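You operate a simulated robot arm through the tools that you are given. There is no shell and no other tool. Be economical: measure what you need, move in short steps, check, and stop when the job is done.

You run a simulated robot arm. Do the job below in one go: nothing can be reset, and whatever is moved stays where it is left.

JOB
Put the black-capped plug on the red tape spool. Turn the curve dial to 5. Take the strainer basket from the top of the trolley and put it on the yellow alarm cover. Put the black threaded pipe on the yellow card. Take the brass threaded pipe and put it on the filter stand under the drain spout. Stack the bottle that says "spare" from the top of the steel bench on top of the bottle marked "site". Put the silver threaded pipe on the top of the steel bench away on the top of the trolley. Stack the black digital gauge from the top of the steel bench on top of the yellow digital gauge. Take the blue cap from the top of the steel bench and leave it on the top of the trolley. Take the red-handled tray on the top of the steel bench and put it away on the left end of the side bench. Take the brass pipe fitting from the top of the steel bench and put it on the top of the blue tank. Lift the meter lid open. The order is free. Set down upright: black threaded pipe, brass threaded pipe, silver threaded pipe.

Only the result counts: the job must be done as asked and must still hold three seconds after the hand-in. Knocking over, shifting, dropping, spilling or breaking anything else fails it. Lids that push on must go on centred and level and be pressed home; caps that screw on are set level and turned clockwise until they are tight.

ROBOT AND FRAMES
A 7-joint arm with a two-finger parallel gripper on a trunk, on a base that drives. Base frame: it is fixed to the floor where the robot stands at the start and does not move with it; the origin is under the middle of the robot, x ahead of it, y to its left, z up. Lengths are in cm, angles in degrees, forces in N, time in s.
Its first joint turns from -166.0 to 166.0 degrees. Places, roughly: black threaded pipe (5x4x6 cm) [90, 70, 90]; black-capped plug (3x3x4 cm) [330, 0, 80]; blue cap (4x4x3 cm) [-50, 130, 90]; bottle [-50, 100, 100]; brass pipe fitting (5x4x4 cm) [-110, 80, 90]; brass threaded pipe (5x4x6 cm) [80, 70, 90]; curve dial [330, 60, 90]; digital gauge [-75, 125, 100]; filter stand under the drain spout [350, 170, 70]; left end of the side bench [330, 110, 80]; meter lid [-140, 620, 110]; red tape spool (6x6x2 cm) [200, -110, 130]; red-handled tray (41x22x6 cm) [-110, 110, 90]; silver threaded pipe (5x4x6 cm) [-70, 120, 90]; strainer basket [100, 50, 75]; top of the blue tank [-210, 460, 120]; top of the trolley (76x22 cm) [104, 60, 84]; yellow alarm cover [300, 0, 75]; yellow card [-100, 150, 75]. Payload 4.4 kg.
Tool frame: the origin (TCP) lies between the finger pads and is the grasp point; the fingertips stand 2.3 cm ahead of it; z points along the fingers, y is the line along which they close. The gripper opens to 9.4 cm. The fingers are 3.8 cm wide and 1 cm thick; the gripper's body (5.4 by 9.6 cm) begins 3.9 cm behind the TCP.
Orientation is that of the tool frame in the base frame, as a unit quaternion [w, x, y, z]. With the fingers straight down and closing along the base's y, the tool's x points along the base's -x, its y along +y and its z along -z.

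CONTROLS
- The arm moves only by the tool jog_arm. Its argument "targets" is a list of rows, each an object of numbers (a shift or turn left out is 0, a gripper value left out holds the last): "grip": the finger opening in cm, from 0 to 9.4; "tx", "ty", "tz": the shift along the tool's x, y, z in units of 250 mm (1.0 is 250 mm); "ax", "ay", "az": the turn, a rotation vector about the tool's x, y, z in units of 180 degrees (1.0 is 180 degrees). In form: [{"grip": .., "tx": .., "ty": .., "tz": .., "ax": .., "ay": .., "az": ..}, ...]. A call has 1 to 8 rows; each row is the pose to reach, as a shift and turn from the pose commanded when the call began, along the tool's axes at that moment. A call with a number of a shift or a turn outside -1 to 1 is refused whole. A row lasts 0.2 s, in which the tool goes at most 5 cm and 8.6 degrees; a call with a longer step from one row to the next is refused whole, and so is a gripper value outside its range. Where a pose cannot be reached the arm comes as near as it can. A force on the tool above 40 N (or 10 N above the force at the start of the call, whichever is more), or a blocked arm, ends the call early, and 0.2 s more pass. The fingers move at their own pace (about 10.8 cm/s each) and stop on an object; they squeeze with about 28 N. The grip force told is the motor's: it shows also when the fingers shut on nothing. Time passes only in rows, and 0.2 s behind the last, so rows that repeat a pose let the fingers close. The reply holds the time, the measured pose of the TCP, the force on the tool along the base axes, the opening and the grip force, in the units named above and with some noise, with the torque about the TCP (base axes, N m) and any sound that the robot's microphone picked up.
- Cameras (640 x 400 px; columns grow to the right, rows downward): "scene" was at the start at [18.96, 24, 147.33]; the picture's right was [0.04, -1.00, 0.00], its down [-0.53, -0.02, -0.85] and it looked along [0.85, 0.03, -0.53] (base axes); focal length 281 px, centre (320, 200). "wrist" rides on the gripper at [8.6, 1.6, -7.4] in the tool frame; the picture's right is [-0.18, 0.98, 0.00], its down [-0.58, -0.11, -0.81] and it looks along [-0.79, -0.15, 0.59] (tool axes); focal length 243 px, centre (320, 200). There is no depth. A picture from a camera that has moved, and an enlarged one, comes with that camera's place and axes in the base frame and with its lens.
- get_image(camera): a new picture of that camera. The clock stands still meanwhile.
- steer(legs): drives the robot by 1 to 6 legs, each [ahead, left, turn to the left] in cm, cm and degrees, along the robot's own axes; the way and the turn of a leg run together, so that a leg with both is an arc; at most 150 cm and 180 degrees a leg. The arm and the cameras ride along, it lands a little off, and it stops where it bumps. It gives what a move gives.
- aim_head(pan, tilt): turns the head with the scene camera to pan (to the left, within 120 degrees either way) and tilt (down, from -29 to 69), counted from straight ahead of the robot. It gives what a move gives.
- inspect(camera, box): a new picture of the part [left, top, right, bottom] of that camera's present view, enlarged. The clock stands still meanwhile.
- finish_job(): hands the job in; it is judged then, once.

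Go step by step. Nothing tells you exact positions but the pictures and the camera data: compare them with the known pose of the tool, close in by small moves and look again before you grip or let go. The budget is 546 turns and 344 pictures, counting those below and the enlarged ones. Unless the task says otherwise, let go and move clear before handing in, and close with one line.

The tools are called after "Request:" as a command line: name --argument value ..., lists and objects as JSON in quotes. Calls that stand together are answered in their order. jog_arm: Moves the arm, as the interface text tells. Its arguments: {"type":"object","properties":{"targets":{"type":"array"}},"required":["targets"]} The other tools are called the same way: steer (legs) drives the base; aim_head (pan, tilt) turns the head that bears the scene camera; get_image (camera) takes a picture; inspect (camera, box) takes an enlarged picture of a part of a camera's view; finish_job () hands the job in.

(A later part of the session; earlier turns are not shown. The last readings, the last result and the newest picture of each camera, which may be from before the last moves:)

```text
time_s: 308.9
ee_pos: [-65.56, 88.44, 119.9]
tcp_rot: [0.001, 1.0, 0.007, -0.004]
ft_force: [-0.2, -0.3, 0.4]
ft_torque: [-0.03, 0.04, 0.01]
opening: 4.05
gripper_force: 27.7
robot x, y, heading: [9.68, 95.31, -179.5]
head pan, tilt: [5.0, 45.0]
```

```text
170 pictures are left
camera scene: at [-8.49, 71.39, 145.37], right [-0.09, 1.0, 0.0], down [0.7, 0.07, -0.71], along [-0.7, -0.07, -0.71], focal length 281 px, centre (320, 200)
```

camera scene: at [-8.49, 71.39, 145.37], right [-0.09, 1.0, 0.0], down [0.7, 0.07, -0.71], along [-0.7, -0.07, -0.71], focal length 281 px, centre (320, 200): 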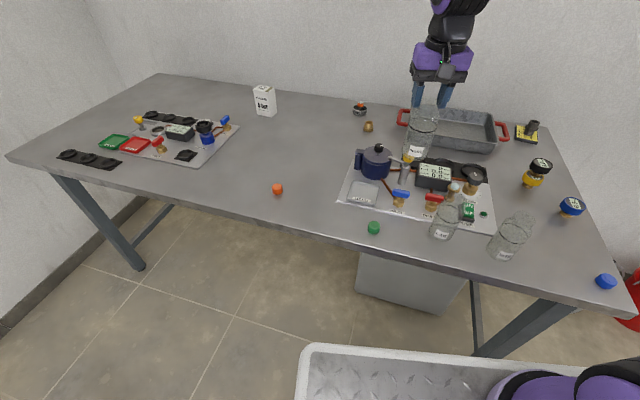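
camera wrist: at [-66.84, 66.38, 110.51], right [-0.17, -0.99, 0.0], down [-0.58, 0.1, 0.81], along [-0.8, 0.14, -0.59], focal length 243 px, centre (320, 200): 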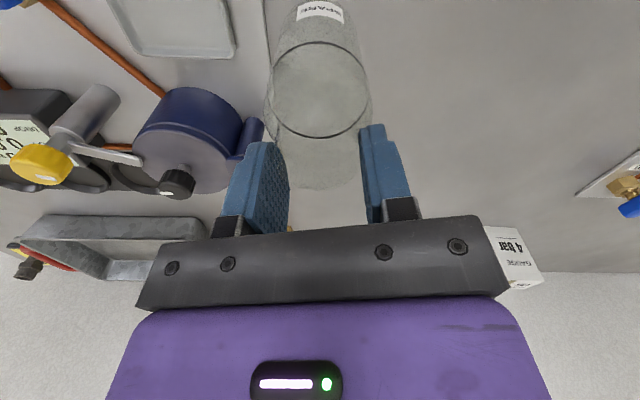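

Request:
inspect --camera "scene" --box '[420, 170, 570, 290]'

Request:
jog_arm --targets '[{"tx": 0.08, "ty": -0.16}, {"tx": 0.16, "ty": -0.32}, {"tx": 0.24, "ty": -0.48}, {"tx": 0.32, "ty": -0.64}, {"tx": 0.32, "ty": -0.64}]'

Request:
get_image --camera "wrist"

```text
3.33 times, centred on (495, 230) of scene
camera zoom: at [-8.49, 71.39, 145.37], right [-0.09, 1.0, 0.0], down [0.7, 0.07, -0.71], along [-0.7, -0.07, -0.71], focal length 935 px, centre (-263, 100)
```

zoom: 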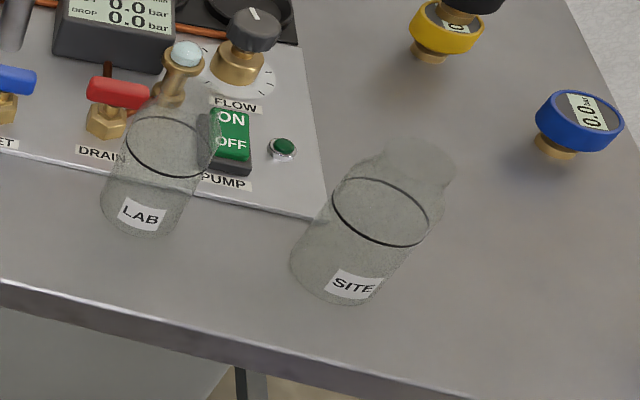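

```text
time_s: 310.1
ee_pos: [-57.74, 104.6, 119.86]
tcp_rot: [0.001, 1.0, 0.007, -0.005]
ft_force: [-0.7, 0.8, -1.6]
ft_torque: [0.01, -0.06, 0.0]
opening: 4.02
gripper_force: 28.2
robot x, y, heading: [9.38, 95.77, -179.6]
head pan, tilt: [5.0, 45.0]
```

```text
168 pictures are left
camera wrist: at [-49.16, 103.21, 127.29], right [-0.17, -0.99, 0.0], down [-0.58, 0.1, 0.81], along [-0.8, 0.14, -0.59], focal length 243 px, centre (320, 200)
```

wrist: 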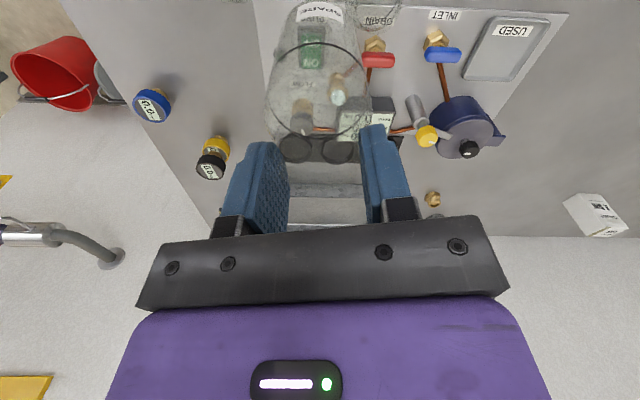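

Request:
jog_arm --targets '[{"tx": 0.08, "ty": -0.16}, {"tx": 0.16, "ty": -0.316}, {"tx": 0.16, "ty": -0.316}]'

Request:
aim_head --pan -25 --tilt 45

Request:
get_image --camera "scene"

Request:
inspect --camera "wrist" --box '[220, 0, 420, 220]'

```text
time_s: 310.9
ee_pos: [-53.92, 112.66, 119.83]
tcp_rot: [0.002, 1.0, 0.005, -0.004]
ft_force: [0.2, 0.4, -0.1]
ft_torque: [0.0, -0.02, -0.01]
opening: 4.01
gripper_force: 27.8
robot x, y, heading: [9.37, 95.69, -179.7]
head pan, tilt: [5.0, 45.0]
```

```text
time_s: 311.9
ee_pos: [-53.86, 112.6, 119.81]
tcp_rot: [0.002, 1.0, 0.006, -0.005]
ft_force: [-0.7, 0.7, -0.5]
ft_torque: [0.01, 0.0, 0.02]
opening: 4.03
gripper_force: 27.9
robot x, y, heading: [9.48, 95.22, -179.5]
head pan, tilt: [-25.0, 45.0]
```

```text
167 pictures are left
camera scene: at [-7.77, 75.59, 145.38], right [0.42, 0.91, 0.0], down [0.64, -0.29, -0.71], along [-0.64, 0.29, -0.71], focal length 281 px, centre (320, 200)
```

scene: 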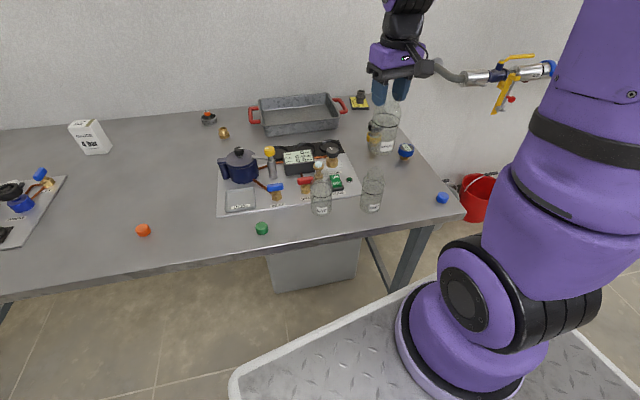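

```text
1.82 times, centred on (320, 110) of wrist
camera zoom: at [-45.25, 111.2, 127.3], right [-0.17, -0.99, 0.0], down [-0.58, 0.1, 0.81], along [-0.8, 0.14, -0.59], focal length 441 px, centre (320, 364)
```

zoom: 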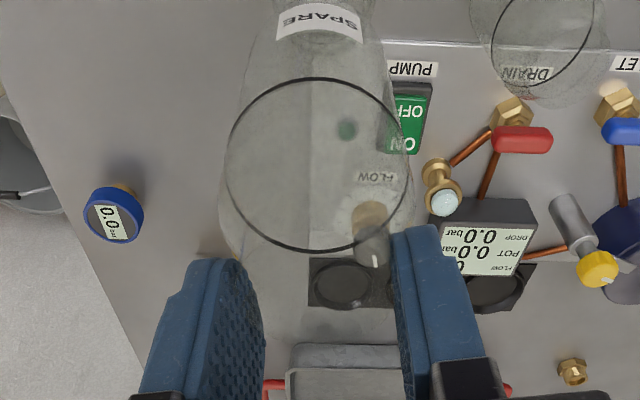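

Request:
inspect --camera "scene" --box '[320, 70, 440, 230]'

```text
2.50 times, centred on (380, 150) of scene
camera zoom: at [-7.77, 75.59, 145.38], right [0.42, 0.91, 0.0], down [0.64, -0.29, -0.71], along [-0.64, 0.29, -0.71], focal length 702 px, centre (170, 325)
```

zoom: 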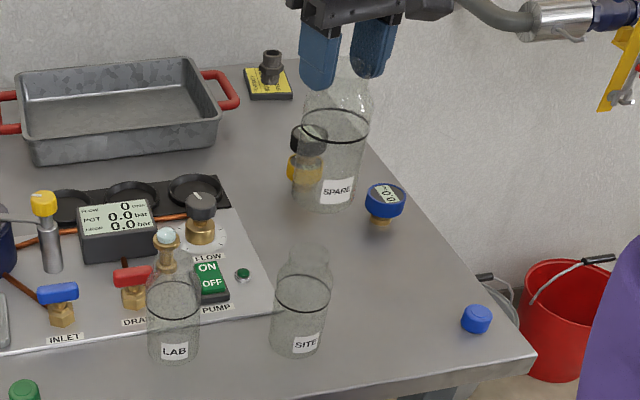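

Alignment agrees within ~3 mm from both cameras. Lower towards the mouth.

Request:
jog_arm --targets '[{"tz": 0.07}, {"tz": 0.14}, {"tz": 0.18}, {"tz": 0.18}]'

Request:
inspect --camera "scene" --box '[320, 70, 440, 230]'

Request:
inspect --camera "wrist" --box '[220, 0, 420, 220]'

```text
time_s: 312.9
ee_pos: [-53.93, 112.52, 115.19]
tcp_rot: [0.002, 1.0, 0.006, -0.004]
ft_force: [0.6, -0.5, -0.4]
ft_torque: [0.01, -0.03, -0.01]
opening: 4.04
gripper_force: 28.1
robot x, y, heading: [9.66, 95.92, -179.6]
head pan, tilt: [-25.0, 45.0]
```

```text
2.50 times, centred on (380, 150) of scene
camera zoom: at [-7.76, 75.6, 145.38], right [0.42, 0.91, 0.0], down [0.64, -0.3, -0.71], along [-0.64, 0.3, -0.71], focal length 702 px, centre (170, 325)
```

zoom: 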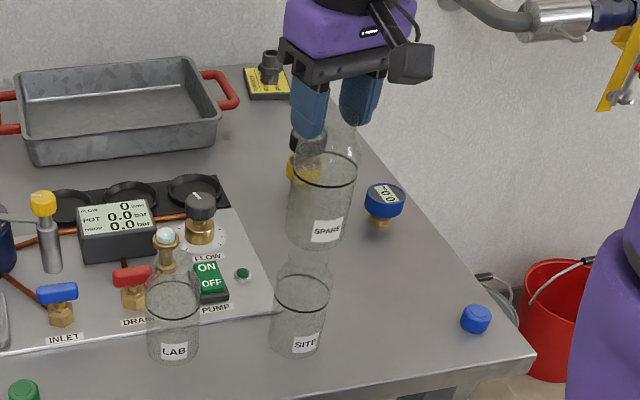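

```text
1.82 times, centred on (320, 110) of wrist
camera zoom: at [-45.33, 111.12, 122.76], right [-0.17, -0.99, 0.0], down [-0.58, 0.1, 0.81], along [-0.8, 0.14, -0.59], focal length 441 px, centre (320, 364)
```

zoom: 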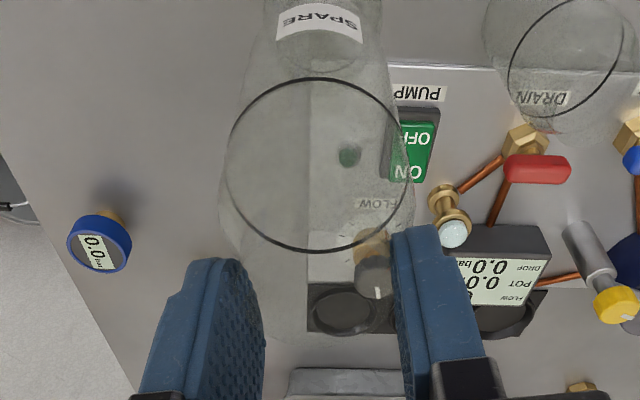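

Request:
inspect --camera "scene" --box '[350, 130, 410, 220]'

```text
4.44 times, centred on (380, 175) of scene
camera zoom: at [-7.76, 75.6, 145.38], right [0.42, 0.91, 0.0], down [0.64, -0.3, -0.71], along [-0.64, 0.3, -0.71], focal length 1247 px, centre (53, 311)
```

zoom: 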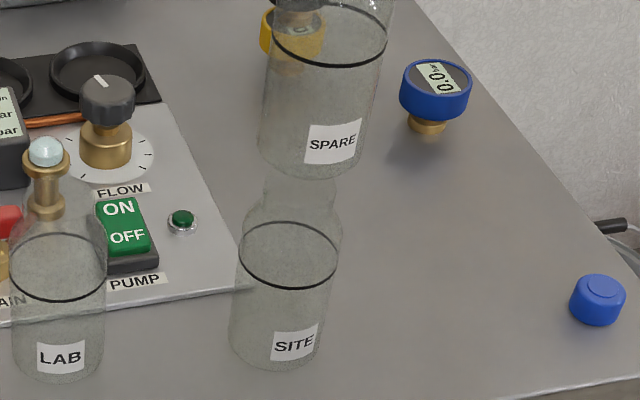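

Request:
jog_arm --targets '[{"ty": 0.006, "tz": 0.02}, {"ty": 0.006, "tz": 0.04}, {"ty": 0.006, "tz": 0.06}, {"ty": 0.006, "tz": 0.07}]'

Request:
inspect --camera "scene" --box '[350, 130, 410, 220]'

```text
time_s: 313.9
ee_pos: [-53.98, 112.41, 113.43]
tcp_rot: [0.002, 1.0, 0.007, -0.004]
ft_force: [-0.2, -1.0, -0.7]
ft_torque: [0.03, -0.02, -0.01]
opening: 4.02
gripper_force: 28.0
robot x, y, heading: [9.61, 95.87, -179.7]
head pan, tilt: [-25.0, 45.0]
```

```text
4.44 times, centred on (380, 175) of scene
camera zoom: at [-7.76, 75.6, 145.38], right [0.42, 0.91, 0.0], down [0.64, -0.3, -0.71], along [-0.64, 0.3, -0.71], focal length 1247 px, centre (53, 311)
```

zoom: 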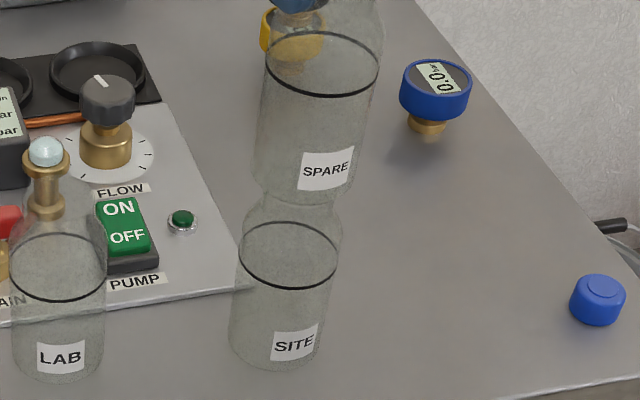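

Request:
jog_arm --targets '[{"tz": 0.012}, {"tz": 0.024}, {"tz": 0.024}]'

Request:
jog_arm --targets '[{"tz": 0.012}, {"tz": 0.024}, {"tz": 0.024}]'

Request:
inspect --camera "scene" --box '[350, 130, 410, 220]'

```text
time_s: 314.7
ee_pos: [-53.97, 112.46, 112.97]
tcp_rot: [0.0, 1.0, 0.006, -0.005]
ft_force: [0.9, -1.1, 33.6]
ft_torque: [-0.03, -0.49, 0.0]
opening: 4.02
gripper_force: 28.0
robot x, y, heading: [9.98, 95.25, -179.8]
head pan, tilt: [-25.0, 45.0]
```

```text
time_s: 315.0
ee_pos: [-53.97, 112.46, 113.15]
tcp_rot: [0.001, 1.0, 0.007, -0.005]
ft_force: [3.3, -1.0, 19.8]
ft_torque: [-0.13, -0.77, -0.03]
opening: 4.02
gripper_force: 28.6
robot x, y, heading: [9.22, 95.78, -179.8]
head pan, tilt: [-25.0, 45.0]
stopped in row 1: the force on the tool passed its limit at 49 N (the readings are from after the stop); the commanded pose is now the measured one
```

```text
4.44 times, centred on (380, 175) of scene
camera zoom: at [-7.68, 75.57, 145.38], right [0.42, 0.91, 0.0], down [0.64, -0.3, -0.71], along [-0.64, 0.3, -0.71], focal length 1247 px, centre (53, 311)
```

zoom: 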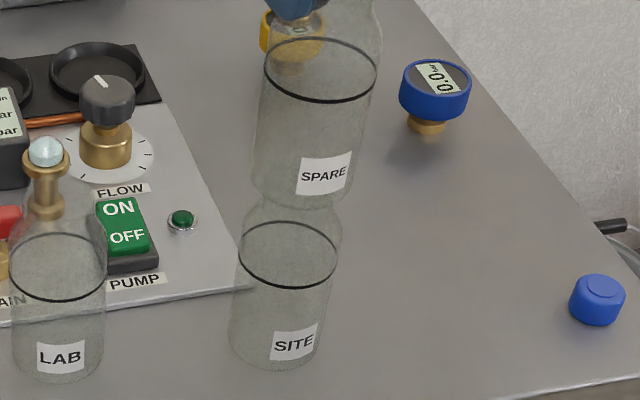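

Contact is mostly on the +x side, so SITE's axis is ~0.7 cm further out. Lift slightly, shift +0.7 cm in x, and re-lower.

Request:
jog_arm --targets '[{"tz": -0.02}, {"tz": -0.03, "tx": 0.014}, {"tz": -0.03, "tx": 0.028}, {"tz": -0.01, "tx": 0.028}, {"tz": -0.002, "tx": 0.028}, {"tz": -0.002, "tx": 0.028}]'

Request:
jog_arm --targets '[{"tz": 0.006}, {"tz": 0.01}, {"tz": 0.01}]'

```text
time_s: 316.4
ee_pos: [-53.39, 112.38, 113.08]
tcp_rot: [0.001, 1.0, 0.007, -0.007]
ft_force: [1.4, 0.6, 16.9]
ft_torque: [-0.03, -0.36, -0.01]
opening: 4.04
gripper_force: 28.0
robot x, y, heading: [9.63, 95.57, -179.5]
head pan, tilt: [-25.0, 45.0]
```

```text
time_s: 316.9
ee_pos: [-53.44, 112.4, 113.07]
tcp_rot: [0.002, 1.0, 0.007, -0.008]
ft_force: [4.8, -0.2, 18.9]
ft_torque: [-0.12, -0.95, 0.0]
opening: 4.04
gripper_force: 27.9
robot x, y, heading: [9.68, 95.44, -179.8]
head pan, tilt: [-25.0, 45.0]
stopped in row 2: the force on the tool passed its limit at 43 N (the readings are from after the stop); the commanded pose is now the measured one
```

Request:
jog_arm --targets '[{"tz": -0.02, "ay": 0.002}, {"tz": -0.02, "ay": 0.004}, {"tz": -0.008, "ay": 0.004}, {"tz": 0.0, "ay": 0.004}, {"tz": 0.0, "ay": 0.004}]'

```text
time_s: 318.1
ee_pos: [-53.42, 112.45, 112.96]
tcp_rot: [0.001, 1.0, 0.007, -0.003]
ft_force: [1.1, -1.2, 20.1]
ft_torque: [-0.11, -0.02, 0.03]
opening: 4.05
gripper_force: 27.7
robot x, y, heading: [9.31, 95.73, -179.7]
head pan, tilt: [-25.0, 45.0]
```

Now level with the load near the centre. Release slowly and rise.

Request:
jog_arm --targets '[{"grip": 4.3}, {"grip": 4.7}, {"grip": 5.5}, {"grip": 6.5}, {"grip": 7}, {"grip": 7}]'

Request:
inspect --camera "scene" --box '[340, 70, 430, 220]'

```text
time_s: 319.5
ee_pos: [-53.36, 112.44, 113.0]
tcp_rot: [0.001, 1.0, 0.007, -0.001]
ft_force: [-0.3, 0.7, 0.5]
ft_torque: [-0.01, 0.01, 0.02]
opening: 7.01
gripper_force: 0.1
robot x, y, heading: [9.42, 95.52, -179.5]
head pan, tilt: [-25.0, 45.0]
```

```text
2.67 times, centred on (385, 145) of scene
camera zoom: at [-7.76, 75.6, 145.38], right [0.42, 0.91, 0.0], down [0.64, -0.3, -0.71], along [-0.64, 0.3, -0.71], focal length 748 px, centre (147, 347)
```

zoom: 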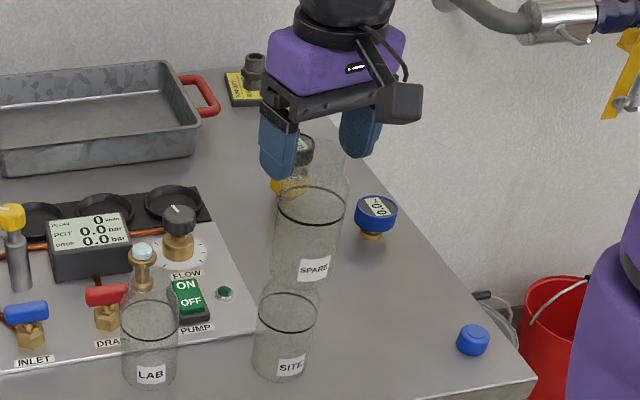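

Stable. Rise straight up and check the stack.

Request:
jog_arm --targets '[{"tz": -0.06}, {"tz": -0.15}, {"tz": -0.3}, {"tz": -0.45}, {"tz": -0.6}]'

Request:
inspect --camera "scene" --box '[340, 70, 430, 220]'

```text
time_s: 320.7
ee_pos: [-53.35, 112.5, 127.9]
tcp_rot: [0.001, 1.0, 0.007, -0.001]
ft_force: [-1.0, -0.1, 0.3]
ft_torque: [0.02, -0.02, -0.01]
opening: 6.99
gripper_force: 0.0
robot x, y, heading: [9.31, 95.55, -179.7]
head pan, tilt: [-25.0, 45.0]
```

```text
2.67 times, centred on (385, 145) of scene
camera zoom: at [-7.79, 75.6, 145.37], right [0.42, 0.91, 0.0], down [0.64, -0.3, -0.71], along [-0.64, 0.3, -0.71], focal length 748 px, centre (147, 347)
```

zoom: 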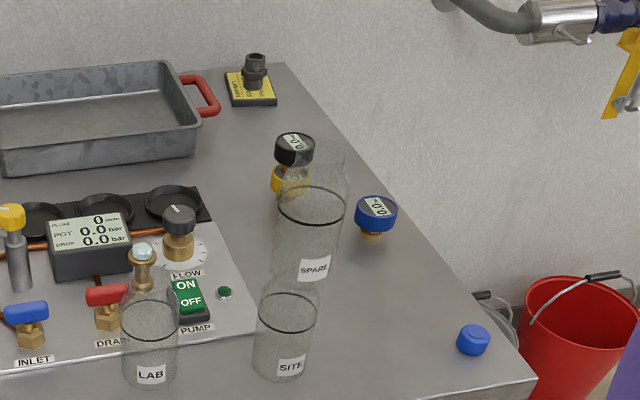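

Stack stands. Next the blue cap at ≈ (-46.8, 133.4).

Request:
jog_arm --targets '[{"tx": 0.05, "ty": -0.17}, {"tx": 0.1, "ty": -0.34}, {"tx": 0.16, "ty": -0.51}, {"tx": 0.21, "ty": -0.68}, {"tx": 0.264, "ty": -0.836}, {"tx": 0.264, "ty": -0.836, "tz": 0.19}, {"tx": 0.264, "ty": -0.836, "tz": 0.38}, {"tx": 0.264, "ty": -0.836, "tz": 0.57}]'

Request:
jog_arm --targets '[{"tz": 0.19}, {"tz": 0.38}, {"tz": 0.5}]'

Request:
get_image --camera "wrist"

Request:
get_image --camera "scene"

```text
time_s: 322.5
ee_pos: [-46.93, 133.37, 113.68]
tcp_rot: [0.001, 1.0, 0.007, -0.002]
ft_force: [0.4, -0.2, 1.2]
ft_torque: [0.01, 0.03, 0.03]
opening: 7.01
gripper_force: 0.1
robot x, y, heading: [9.41, 95.51, -179.8]
head pan, tilt: [-25.0, 45.0]
```

```text
time_s: 323.3
ee_pos: [-47.06, 133.27, 101.09]
tcp_rot: [0.0, 1.0, 0.008, -0.001]
ft_force: [0.3, -0.3, 0.6]
ft_torque: [0.03, -0.01, 0.03]
opening: 6.96
gripper_force: 0.1
robot x, y, heading: [9.43, 95.79, -179.7]
head pan, tilt: [-25.0, 45.0]
```

```text
157 pictures are left
camera wrist: at [-38.48, 131.93, 108.62], right [-0.17, -0.99, 0.0], down [-0.58, 0.1, 0.81], along [-0.8, 0.14, -0.59], focal length 243 px, centre (320, 200)
```

wrist: 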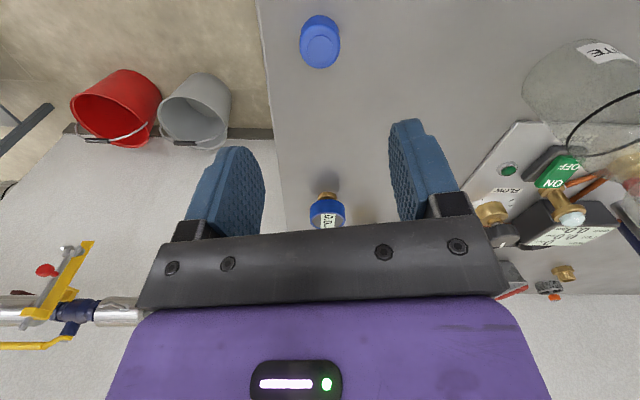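

```text
156 pictures are left
camera scene: at [-7.72, 75.56, 145.38], right [0.42, 0.91, 0.0], down [0.64, -0.3, -0.71], along [-0.64, 0.3, -0.71], focal length 281 px, centre (320, 200)
```

scene: 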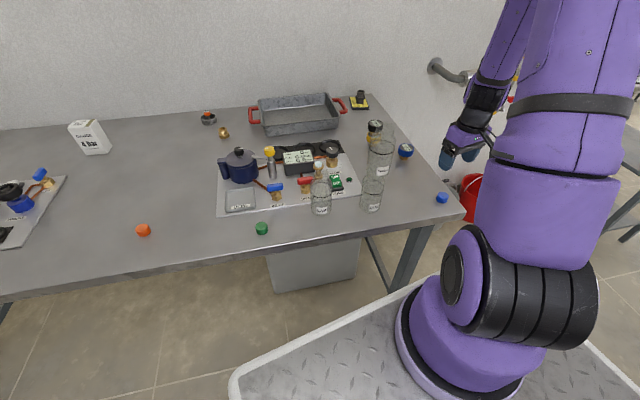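

Request:
jog_arm --targets '[{"tx": 0.022, "tz": 0.17}, {"tx": 0.022, "tz": 0.34}, {"tx": 0.022, "tz": 0.46}, {"tx": 0.022, "tz": 0.51}]'

Request:
get_image --camera "wrist"

```text
time_s: 324.3
ee_pos: [-46.79, 133.42, 88.32]
tcp_rot: [0.001, 1.0, 0.006, -0.002]
ft_force: [0.5, 0.0, 0.3]
ft_torque: [-0.02, -0.03, 0.0]
opening: 7.02
gripper_force: 0.1
robot x, y, heading: [9.43, 95.12, -179.9]
head pan, tilt: [-25.0, 45.0]
```

```text
155 pictures are left
camera wrist: at [-38.09, 131.96, 95.86], right [-0.17, -0.99, 0.0], down [-0.58, 0.1, 0.81], along [-0.8, 0.14, -0.59], focal length 243 px, centre (320, 200)
```

wrist: 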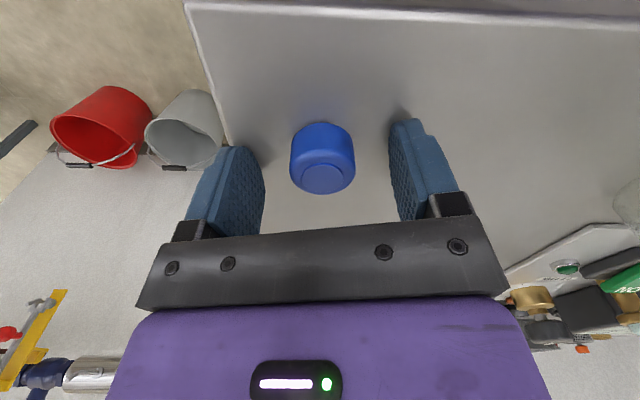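

Request:
jog_arm --targets '[{"grip": 0}, {"grip": 0}, {"grip": 0}, {"grip": 0, "tz": -0.1}, {"grip": 0, "tz": -0.3}, {"grip": 0, "tz": -0.5}, {"grip": 0, "tz": -0.7}, {"grip": 0, "tz": -0.9}]'

Request:
get_image --camera "wrist"

```text
time_s: 326.1
ee_pos: [-46.71, 133.42, 110.73]
tcp_rot: [0.0, 1.0, 0.006, -0.001]
ft_force: [0.2, 0.4, -0.3]
ft_torque: [-0.02, -0.05, 0.0]
opening: 2.99
gripper_force: 27.8
robot x, y, heading: [9.72, 95.69, -179.6]
head pan, tilt: [-25.0, 45.0]
```

```text
154 pictures are left
camera wrist: at [-38.14, 132.09, 118.33], right [-0.17, -0.99, 0.0], down [-0.58, 0.1, 0.81], along [-0.8, 0.14, -0.59], focal length 243 px, centre (320, 200)
```

wrist: 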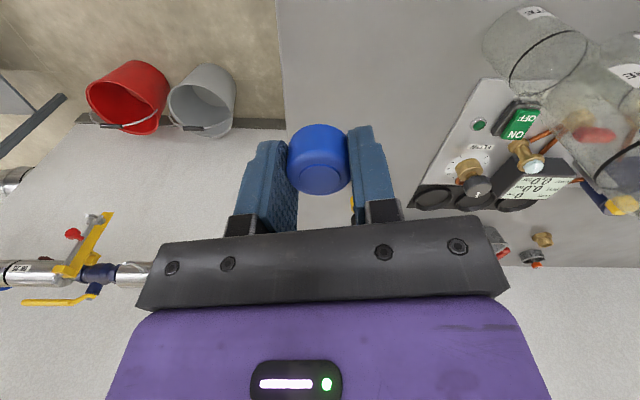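

Cap held. Raise, centre the base between bench and pole, and turn clockwise to face the trolley.

Request:
jog_arm --targets '[{"tz": -0.15}, {"tz": -0.3}]'

Request:
steer --legs '[[4.5, 0, 0], [0, 0, -90], [0, 0, -90]]'

Request:
aim_head --pan -10 --tilt 45

Request:
get_image --camera "scene"

```text
time_s: 326.7
ee_pos: [-46.62, 133.54, 118.27]
tcp_rot: [0.001, 1.0, 0.006, -0.001]
ft_force: [-1.4, 1.0, -1.0]
ft_torque: [-0.03, -0.01, 0.01]
opening: 2.97
gripper_force: 27.8
robot x, y, heading: [9.78, 95.56, -179.6]
head pan, tilt: [-25.0, 45.0]
```

```text
time_s: 335.2
ee_pos: [61.82, 58.78, 118.21]
tcp_rot: [0.001, -0.017, 1.0, 0.001]
ft_force: [-0.2, -0.4, 0.9]
ft_torque: [0.02, 0.0, -0.01]
opening: 3.0
gripper_force: 28.4
robot x, y, heading: [5.18, 95.73, 1.1]
head pan, tilt: [-25.0, 45.0]
```

```text
time_s: 335.9
ee_pos: [61.83, 58.83, 118.33]
tcp_rot: [0.001, -0.017, 1.0, 0.0]
ft_force: [0.3, 0.4, -0.4]
ft_torque: [0.01, -0.04, -0.01]
opening: 3.02
gripper_force: 27.6
robot x, y, heading: [5.45, 95.82, 1.1]
head pan, tilt: [-10.0, 45.0]
```

```text
153 pictures are left
camera scene: at [22.41, 118.23, 145.38], right [-0.15, -0.99, 0.0], down [-0.7, 0.11, -0.71], along [0.7, -0.11, -0.71], focal length 281 px, centre (320, 200)
```

scene: 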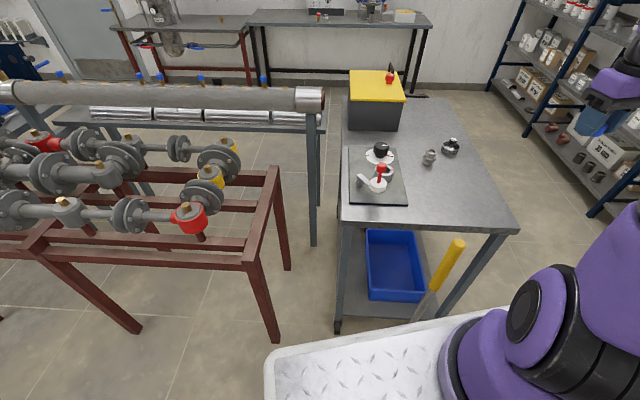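

Lower the cap onto the trolley's free left area (79, 64).

Request:
jog_arm --targets '[{"tx": -0.18, "ty": 0.06}, {"tx": -0.36, "ty": 0.12}, {"tx": -0.54, "ty": 0.18}, {"tx": -0.69, "ty": 0.22}, {"tx": -0.69, "ty": 0.22, "tz": 0.19}, {"tx": -0.69, "ty": 0.22, "tz": 0.38}, {"tx": -0.69, "ty": 0.22, "tz": 0.57}, {"tx": -0.69, "ty": 0.22, "tz": 0.76}]'

Request:
inspect --camera "scene" --box '[340, 100, 540, 250]'

```text
time_s: 337.7
ee_pos: [79.02, 64.98, 99.32]
tcp_rot: [0.001, -0.016, 1.0, 0.0]
ft_force: [0.4, 0.0, -0.1]
ft_torque: [0.0, 0.0, -0.01]
opening: 3.0
gripper_force: 28.4
robot x, y, heading: [5.03, 95.45, 1.3]
head pan, tilt: [-10.0, 45.0]
```

```text
2.67 times, centred on (440, 175) of scene
camera zoom: at [22.35, 118.27, 145.38], right [-0.15, -0.99, 0.0], down [-0.7, 0.11, -0.71], along [0.7, -0.11, -0.71], focal length 748 px, centre (0, 267)
```

zoom: 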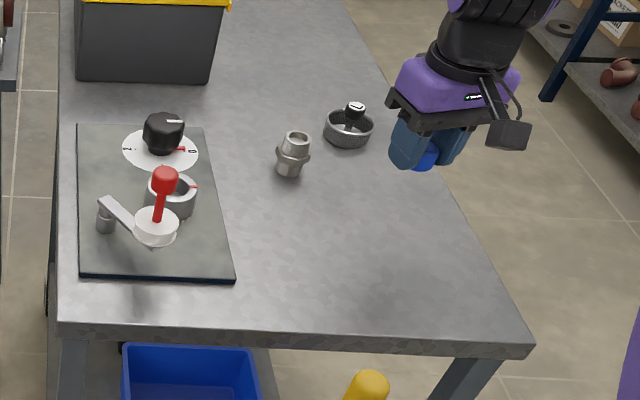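

Request:
jog_arm --targets '[{"tz": 0.15}, {"tz": 0.3}, {"tz": 0.42}, {"tz": 0.46}, {"tz": 0.475}, {"tz": 0.49}, {"tz": 0.505}, {"tz": 0.52}]'

```text
time_s: 339.3
ee_pos: [79.02, 64.83, 87.31]
tcp_rot: [0.004, -0.015, 1.0, 0.001]
ft_force: [-5.2, 3.0, 14.3]
ft_torque: [0.07, 0.14, -0.01]
opening: 3.01
gripper_force: 27.9
robot x, y, heading: [4.71, 96.11, 1.2]
head pan, tilt: [-10.0, 45.0]
stopped in row 7: the force on the tool passed its limit at 50 N (the readings are from after the stop); the commanded pose is now the measured one
```

Contact. Release and lift.

Request:
jog_arm --targets '[{"grip": 4, "tz": -0.01}, {"grip": 6, "tz": -0.01}, {"grip": 6, "tz": -0.01}, {"grip": 6, "tz": -0.15}, {"grip": 6, "tz": -0.33}, {"grip": 6, "tz": -0.52}, {"grip": 6, "tz": -0.7}, {"grip": 6, "tz": -0.85}]'

Request:
inspect --camera "scene" --box '[340, 100, 540, 250]'

```text
time_s: 341.1
ee_pos: [79.01, 64.79, 108.46]
tcp_rot: [0.002, -0.016, 1.0, 0.0]
ft_force: [0.0, 0.1, -0.5]
ft_torque: [0.03, 0.01, 0.02]
opening: 6.01
gripper_force: 0.1
robot x, y, heading: [4.94, 95.53, 1.6]
head pan, tilt: [-10.0, 45.0]
```

```text
2.67 times, centred on (440, 175) of scene
camera zoom: at [22.45, 118.22, 145.37], right [-0.15, -0.99, 0.0], down [-0.7, 0.11, -0.71], along [0.7, -0.11, -0.71], focal length 748 px, centre (0, 267)
```

zoom: 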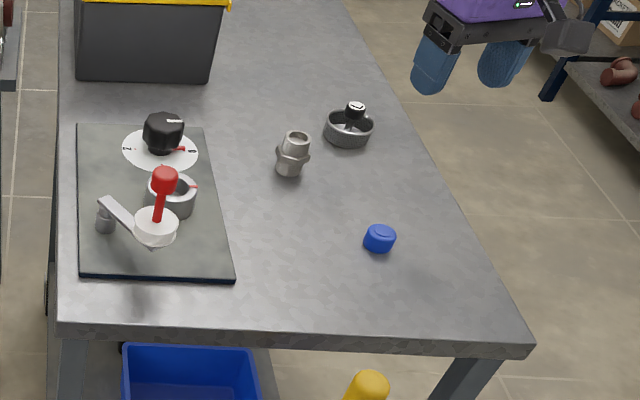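

Blue cap done. Next the strainer: shift to reach it.

Request:
steer --legs '[[5, -42, 0]]'

Request:
aim_head --pan -5 --tilt 42

Request:
inspect --camera "scene" --box '[300, 90, 460, 240]'

Request:
get_image --camera "wrist"

```text
time_s: 343.7
ee_pos: [84.91, 23.17, 108.49]
tcp_rot: [0.002, -0.016, 1.0, 0.0]
ft_force: [0.2, 0.4, -0.3]
ft_torque: [0.0, -0.01, 0.03]
opening: 5.99
gripper_force: 0.0
robot x, y, heading: [11.17, 53.98, 1.2]
head pan, tilt: [-10.0, 45.0]
```

```text
time_s: 344.3
ee_pos: [84.86, 23.22, 108.37]
tcp_rot: [0.002, -0.016, 1.0, 0.0]
ft_force: [-0.6, -0.6, 0.3]
ft_torque: [0.0, -0.01, 0.0]
opening: 5.97
gripper_force: 0.0
robot x, y, heading: [10.84, 54.18, 1.3]
head pan, tilt: [-5.0, 42.0]
```

```text
2.67 times, centred on (380, 165) of scene
camera zoom: at [28.72, 77.38, 145.81], right [-0.06, -1.0, 0.0], down [-0.67, 0.04, -0.74], along [0.74, -0.05, -0.67], focal length 748 px, centre (160, 293)
```

zoom: 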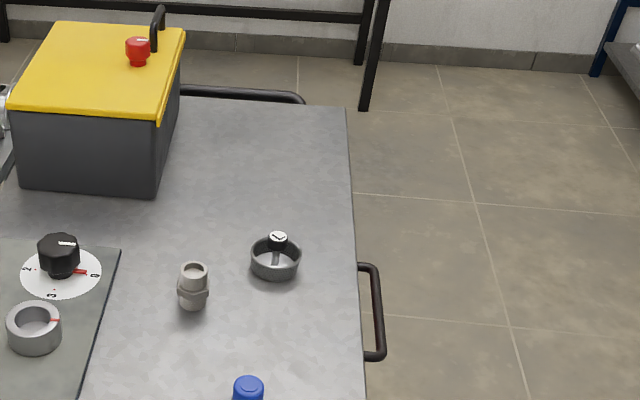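

```text
149 pictures are left
camera wrist: at [76.07, 24.6, 115.98], right [0.15, 0.99, 0.0], down [0.58, -0.09, 0.81], along [0.8, -0.12, -0.59], focal length 243 px, centre (320, 200)
```

wrist: 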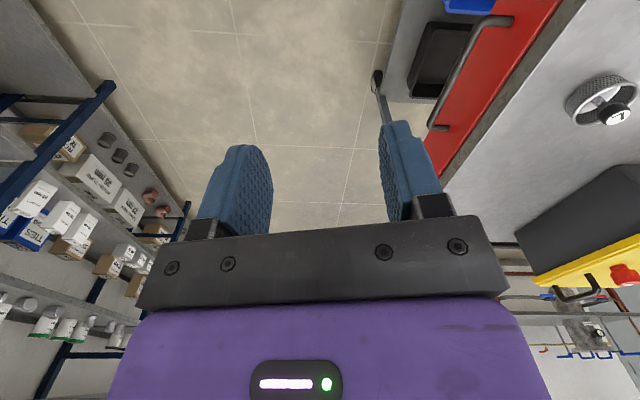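

Strainer ≈ (101, 58), ring about 6.5 cm wide. I'll grip the ring from outside.

Request:
jog_arm --targets '[{"grip": 9.4, "tx": -0.08, "ty": 0.17}, {"tx": -0.16, "ty": 0.34}, {"tx": -0.25, "ty": 0.51}, {"tx": -0.35, "ty": 0.686}]'

Request:
jog_arm --targets '[{"tx": -0.08, "ty": 0.17}, {"tx": -0.16, "ty": 0.34}, {"tx": -0.25, "ty": 0.51}, {"tx": -0.34, "ty": 0.686}, {"tx": -0.34, "ty": 0.686, "tz": 0.15}, {"tx": -0.34, "ty": 0.686, "tz": 0.3}]'

Request:
get_image --camera "wrist"

Request:
inspect --camera "scene" --box '[320, 100, 420, 220]'

```text
refused: row 4 steps farther than a row can; nothing moved
```

```text
time_s: 345.7
ee_pos: [92.9, 40.71, 100.98]
tcp_rot: [0.003, -0.017, 1.0, 0.0]
ft_force: [0.1, -0.5, 0.5]
ft_torque: [0.01, 0.0, 0.01]
opening: 6.01
gripper_force: 0.0
robot x, y, heading: [10.59, 54.01, 1.6]
head pan, tilt: [-5.0, 42.0]
```

```text
148 pictures are left
camera wrist: at [84.02, 42.11, 108.5], right [0.15, 0.99, 0.0], down [0.58, -0.09, 0.81], along [0.8, -0.12, -0.59], focal length 243 px, centre (320, 200)
```

wrist: 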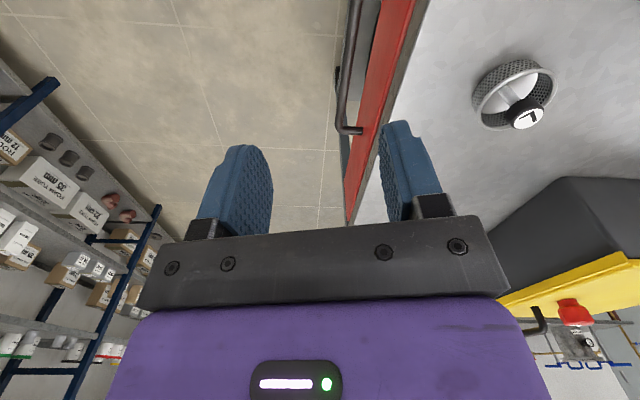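

```text
3.33 times, centred on (370, 160) of scene
camera zoom: at [28.66, 77.4, 145.81], right [-0.06, -1.0, 0.0], down [-0.67, 0.04, -0.74], along [0.74, -0.05, -0.67], focal length 935 px, centre (153, 333)
```

zoom: 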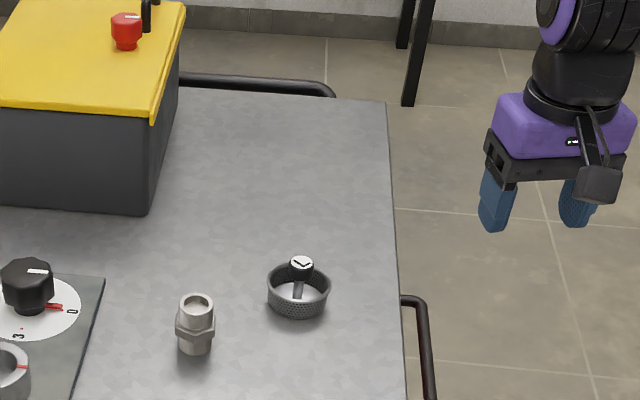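

Request:
jog_arm --targets '[{"grip": 9.4, "tx": -0.08, "ty": 0.17}, {"tx": -0.16, "ty": 0.34}, {"tx": -0.24, "ty": 0.51}, {"tx": -0.318, "ty": 0.683}, {"tx": -0.318, "ty": 0.683}]'

Request:
get_image --camera "wrist"

```text
time_s: 346.9
ee_pos: [100.34, 58.17, 101.27]
tcp_rot: [0.002, -0.016, 1.0, 0.0]
ft_force: [-1.0, 0.1, -0.9]
ft_torque: [-0.04, -0.01, -0.01]
opening: 9.43
gripper_force: 0.1
robot x, y, heading: [11.18, 54.25, 1.3]
head pan, tilt: [-5.0, 42.0]
```

```text
146 pictures are left
camera wrist: at [91.51, 59.61, 108.68], right [0.15, 0.99, 0.0], down [0.58, -0.09, 0.81], along [0.8, -0.12, -0.59], focal length 243 px, centre (320, 200)
```

wrist: 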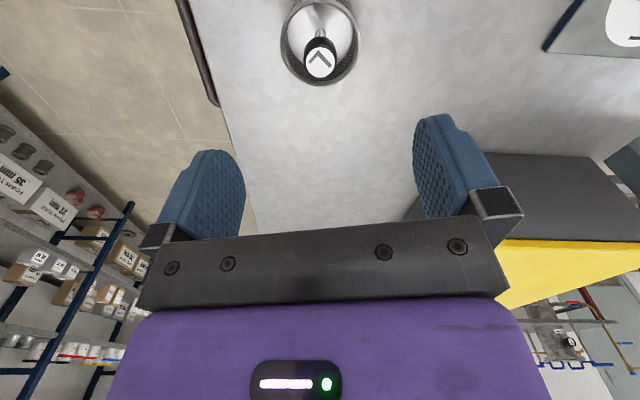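

Request:
jog_arm --targets '[{"tx": 0.018, "tz": 0.17}, {"tx": 0.018, "tz": 0.34}, {"tx": 0.018, "tz": 0.47}, {"tx": 0.018, "tz": 0.53}, {"tx": 0.018, "tz": 0.53}]'

Request:
get_image --camera "wrist"

Request:
inspect --camera "scene" --box '[320, 100, 420, 220]'

```text
time_s: 348.1
ee_pos: [99.89, 58.14, 87.88]
tcp_rot: [0.003, -0.016, 1.0, 0.0]
ft_force: [-0.1, 0.1, 0.1]
ft_torque: [-0.02, 0.0, -0.01]
opening: 9.39
gripper_force: 0.0
robot x, y, heading: [11.02, 54.22, 1.4]
head pan, tilt: [-5.0, 42.0]
```

```text
145 pictures are left
camera wrist: at [91.08, 59.46, 95.37], right [0.15, 0.99, 0.0], down [0.58, -0.09, 0.81], along [0.8, -0.12, -0.59], focal length 243 px, centre (320, 200)
```

wrist: 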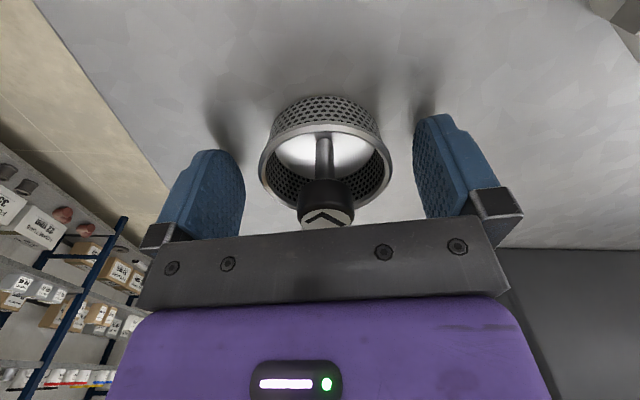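

```text
3.33 times, centred on (370, 160) of scene
camera zoom: at [28.72, 77.39, 145.81], right [-0.06, -1.0, 0.0], down [-0.67, 0.04, -0.74], along [0.74, -0.05, -0.67], focal length 935 px, centre (153, 333)
```

zoom: 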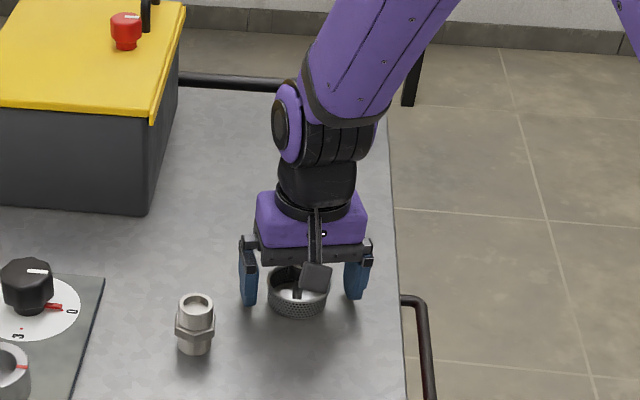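

Request:
jog_arm --targets '[{"tz": 0.02}, {"tz": 0.02, "grip": 0}, {"tz": 0.02, "grip": 0}, {"tz": 0.02, "grip": 0}, {"tz": 0.02, "grip": 0}]'

Request:
jog_arm --targets '[{"grip": 0, "tz": -0.06}, {"grip": 0, "tz": -0.2}, {"grip": 0, "tz": -0.38}, {"grip": 0, "tz": -0.56}, {"grip": 0, "tz": -0.75}, {"grip": 0, "tz": -0.94}]'

Request:
get_image --camera "wrist"

```text
time_s: 349.3
ee_pos: [99.95, 58.01, 87.34]
tcp_rot: [0.003, -0.017, 1.0, 0.0]
ft_force: [0.2, 0.3, 0.2]
ft_torque: [0.0, -0.02, 0.0]
opening: 6.16
gripper_force: 28.4
robot x, y, heading: [10.84, 53.93, 1.5]
head pan, tilt: [-5.0, 42.0]
```

```text
time_s: 350.7
ee_pos: [99.8, 57.97, 110.92]
tcp_rot: [0.001, -0.017, 1.0, 0.0]
ft_force: [1.0, 0.4, -1.4]
ft_torque: [0.02, 0.03, -0.04]
opening: 6.17
gripper_force: 27.9
robot x, y, heading: [10.91, 54.19, 1.2]
head pan, tilt: [-5.0, 42.0]
```

```text
143 pictures are left
camera wrist: at [91.06, 59.33, 118.33], right [0.15, 0.99, 0.0], down [0.58, -0.09, 0.81], along [0.8, -0.12, -0.59], focal length 243 px, centre (320, 200)
```

wrist: 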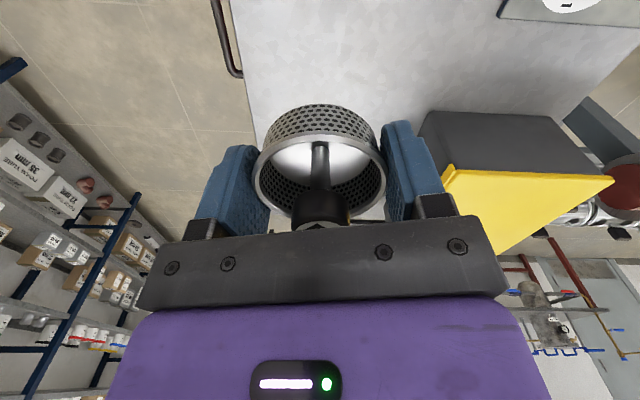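

Strainer held level. Retract and drive to the alarm cover.

Request:
jog_arm --targets '[{"tx": 0.17, "tz": -0.07}, {"tx": 0.34, "tz": -0.14}, {"tx": 0.51, "tz": -0.21}, {"tx": 0.68, "tz": -0.28}]'

Request:
steer --legs '[[0, -82, -1.3], [150, 0, 0], [38, 0, 0], [0, 38, 0], [20, 0, -12]]'

Request:
aim_head --pan -5 --tilt 42

Request:
get_image --camera "scene"

```text
time_s: 351.7
ee_pos: [82.66, 57.4, 117.56]
tcp_rot: [0.002, -0.015, 1.0, 0.0]
ft_force: [2.1, 0.1, -1.7]
ft_torque: [0.05, 0.05, -0.02]
opening: 6.15
gripper_force: 27.9
robot x, y, heading: [10.44, 53.88, 1.5]
head pan, tilt: [-5.0, 42.0]
```

```text
time_s: 368.3
ee_pos: [290.37, -2.67, 117.6]
tcp_rot: [0.002, 0.096, 0.995, 0.0]
ft_force: [-0.3, -0.2, -0.1]
ft_torque: [-0.05, 0.0, -0.02]
opening: 6.1
gripper_force: 27.8
robot x, y, heading: [219.4, 9.8, -11.5]
head pan, tilt: [-5.0, 42.0]
```

```text
time_s: 368.9
ee_pos: [290.35, -2.55, 117.59]
tcp_rot: [0.003, 0.096, 0.995, 0.0]
ft_force: [-0.8, -0.4, -0.6]
ft_torque: [-0.02, -0.02, 0.0]
opening: 6.13
gripper_force: 28.0
robot x, y, heading: [219.3, 10.14, -11.5]
head pan, tilt: [-5.0, 42.0]
```

```text
142 pictures are left
camera scene: at [242.0, 28.92, 145.81], right [-0.28, -0.96, 0.0], down [-0.64, 0.19, -0.74], along [0.71, -0.21, -0.67], focal length 281 px, centre (320, 200)
```

scene: 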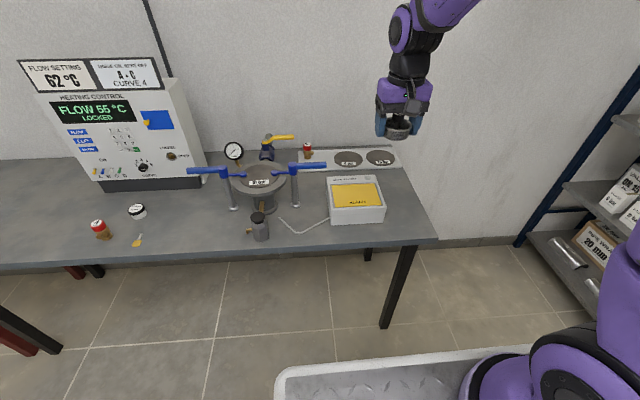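

Request:
inspect --camera "scene" --box '[300, 140, 420, 240]'

```text
4.00 times, centred on (360, 190) of scene
camera zoom: at [242.0, 28.92, 145.81], right [-0.28, -0.96, 0.0], down [-0.64, 0.19, -0.74], along [0.71, -0.21, -0.67], focal length 1122 px, centre (160, 240)
```

zoom: 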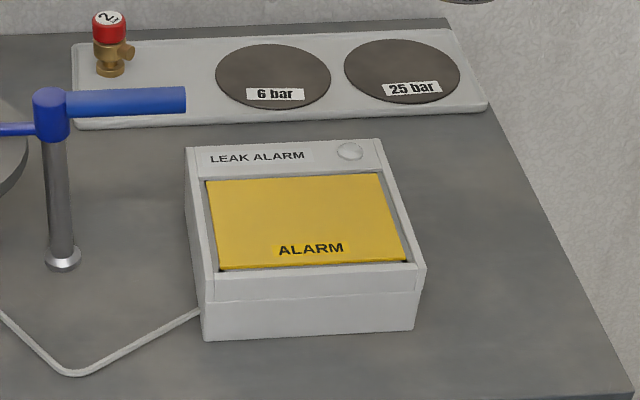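

Request:
jog_arm --targets '[{"tx": -0.14, "ty": 0.02}, {"tx": -0.28, "ty": 0.04}, {"tx": -0.42, "ty": 0.06}, {"tx": -0.56, "ty": 0.08}, {"tx": -0.56, "ty": 0.08, "tz": 0.19}, {"tx": -0.56, "ty": 0.08, "tz": 0.38}, {"tx": -0.56, "ty": 0.08, "tz": 0.5}]'

Request:
get_image --camera "wrist"

Request:
inspect --camera "scene" --box '[290, 110, 430, 240]'

```text
time_s: 370.5
ee_pos: [304.53, -3.23, 105.15]
tcp_rot: [0.003, 0.095, 0.996, 0.0]
ft_force: [-1.1, -0.2, -0.4]
ft_torque: [0.03, 0.0, 0.02]
opening: 6.16
gripper_force: 27.8
robot x, y, heading: [219.56, 9.87, -11.7]
head pan, tilt: [-5.0, 42.0]
```

```text
140 pictures are left
camera wrist: at [296.17, -0.01, 112.68], right [0.37, 0.93, 0.0], down [0.55, -0.22, 0.81], along [0.75, -0.3, -0.59], focal length 243 px, centre (320, 200)
```

wrist: 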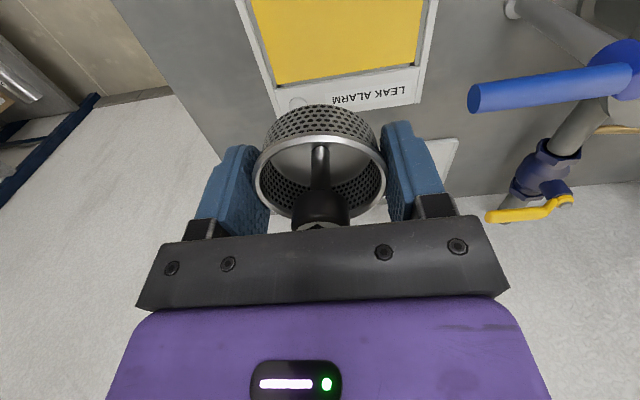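

```text
3.08 times, centred on (360, 175) of scene
camera zoom: at [241.97, 28.92, 145.81], right [-0.28, -0.96, 0.0], down [-0.64, 0.19, -0.74], along [0.71, -0.21, -0.67], focal length 863 px, centre (197, 277)
```

zoom: 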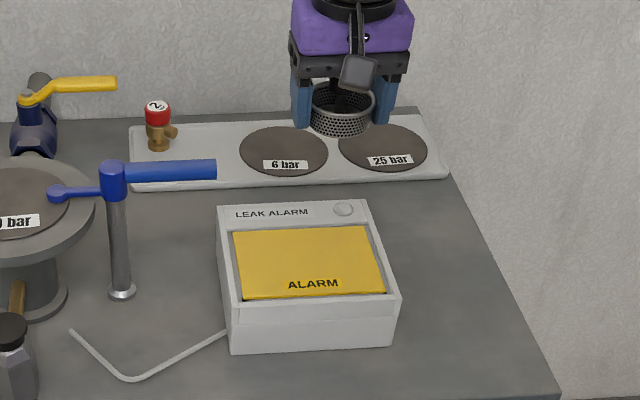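

Request:
jog_arm --targets '[{"tx": 0.046, "ty": 0.04, "tz": 0.15}, {"tx": 0.046, "ty": 0.04, "tz": 0.3}, {"tx": 0.046, "ty": 0.04, "tz": 0.43}, {"tx": 0.046, "ty": 0.04, "tz": 0.43}]'

Request:
get_image --camera "wrist"

Request:
inspect --camera "scene" --box '[290, 110, 430, 240]'

```text
time_s: 371.5
ee_pos: [303.7, -2.13, 94.34]
tcp_rot: [0.001, 0.097, 0.995, 0.0]
ft_force: [-0.3, 0.2, -0.2]
ft_torque: [0.03, 0.01, 0.01]
opening: 6.14
gripper_force: 27.5
robot x, y, heading: [219.5, 10.41, -11.4]
head pan, tilt: [-5.0, 42.0]
```

```text
138 pictures are left
camera wrist: at [295.39, 1.21, 101.88], right [0.37, 0.93, 0.0], down [0.55, -0.22, 0.81], along [0.75, -0.3, -0.59], focal length 243 px, centre (320, 200)
```

wrist: 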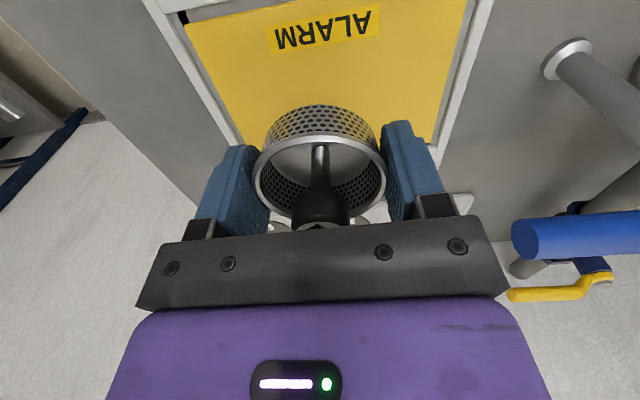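

```text
3.08 times, centred on (360, 175) of scene
camera zoom: at [241.99, 28.92, 145.81], right [-0.28, -0.96, 0.0], down [-0.64, 0.19, -0.74], along [0.71, -0.21, -0.67], focal length 863 px, centre (197, 277)
```

zoom: 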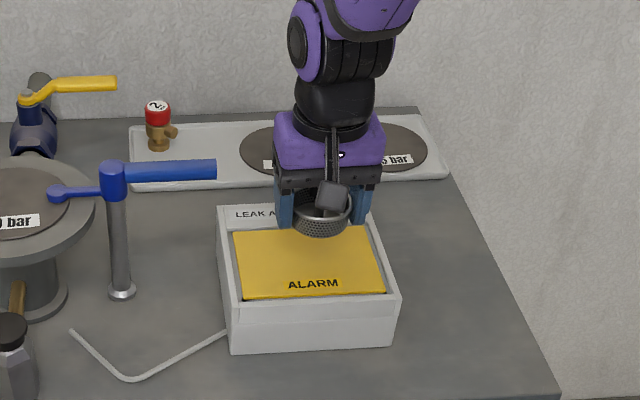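

Request:
jog_arm --targets '[{"tz": 0.05}, {"tz": 0.1}, {"tz": 0.13}, {"tz": 0.145}, {"tz": 0.16}, {"tz": 0.175}, {"tz": 0.19}]'

Request:
inspect --camera "scene" --box '[290, 130, 430, 240]'

```text
time_s: 373.1
ee_pos: [303.58, -2.09, 89.63]
tcp_rot: [0.002, 0.096, 0.995, -0.001]
ft_force: [-1.1, 1.0, 0.3]
ft_torque: [-0.01, 0.0, 0.01]
opening: 6.12
gripper_force: 27.5
robot x, y, heading: [219.52, 9.83, -11.5]
head pan, tilt: [-5.0, 42.0]
```

```text
3.64 times, centred on (360, 185) of scene
camera zoom: at [242.0, 28.92, 145.81], right [-0.28, -0.96, 0.0], down [-0.64, 0.19, -0.74], along [0.71, -0.21, -0.67], focal length 1020 px, centre (174, 254)
```

zoom: 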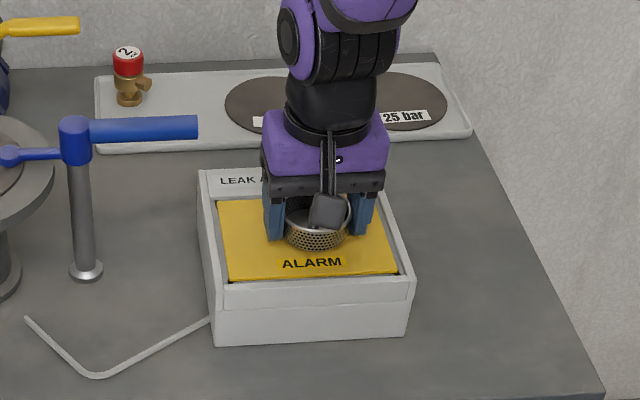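

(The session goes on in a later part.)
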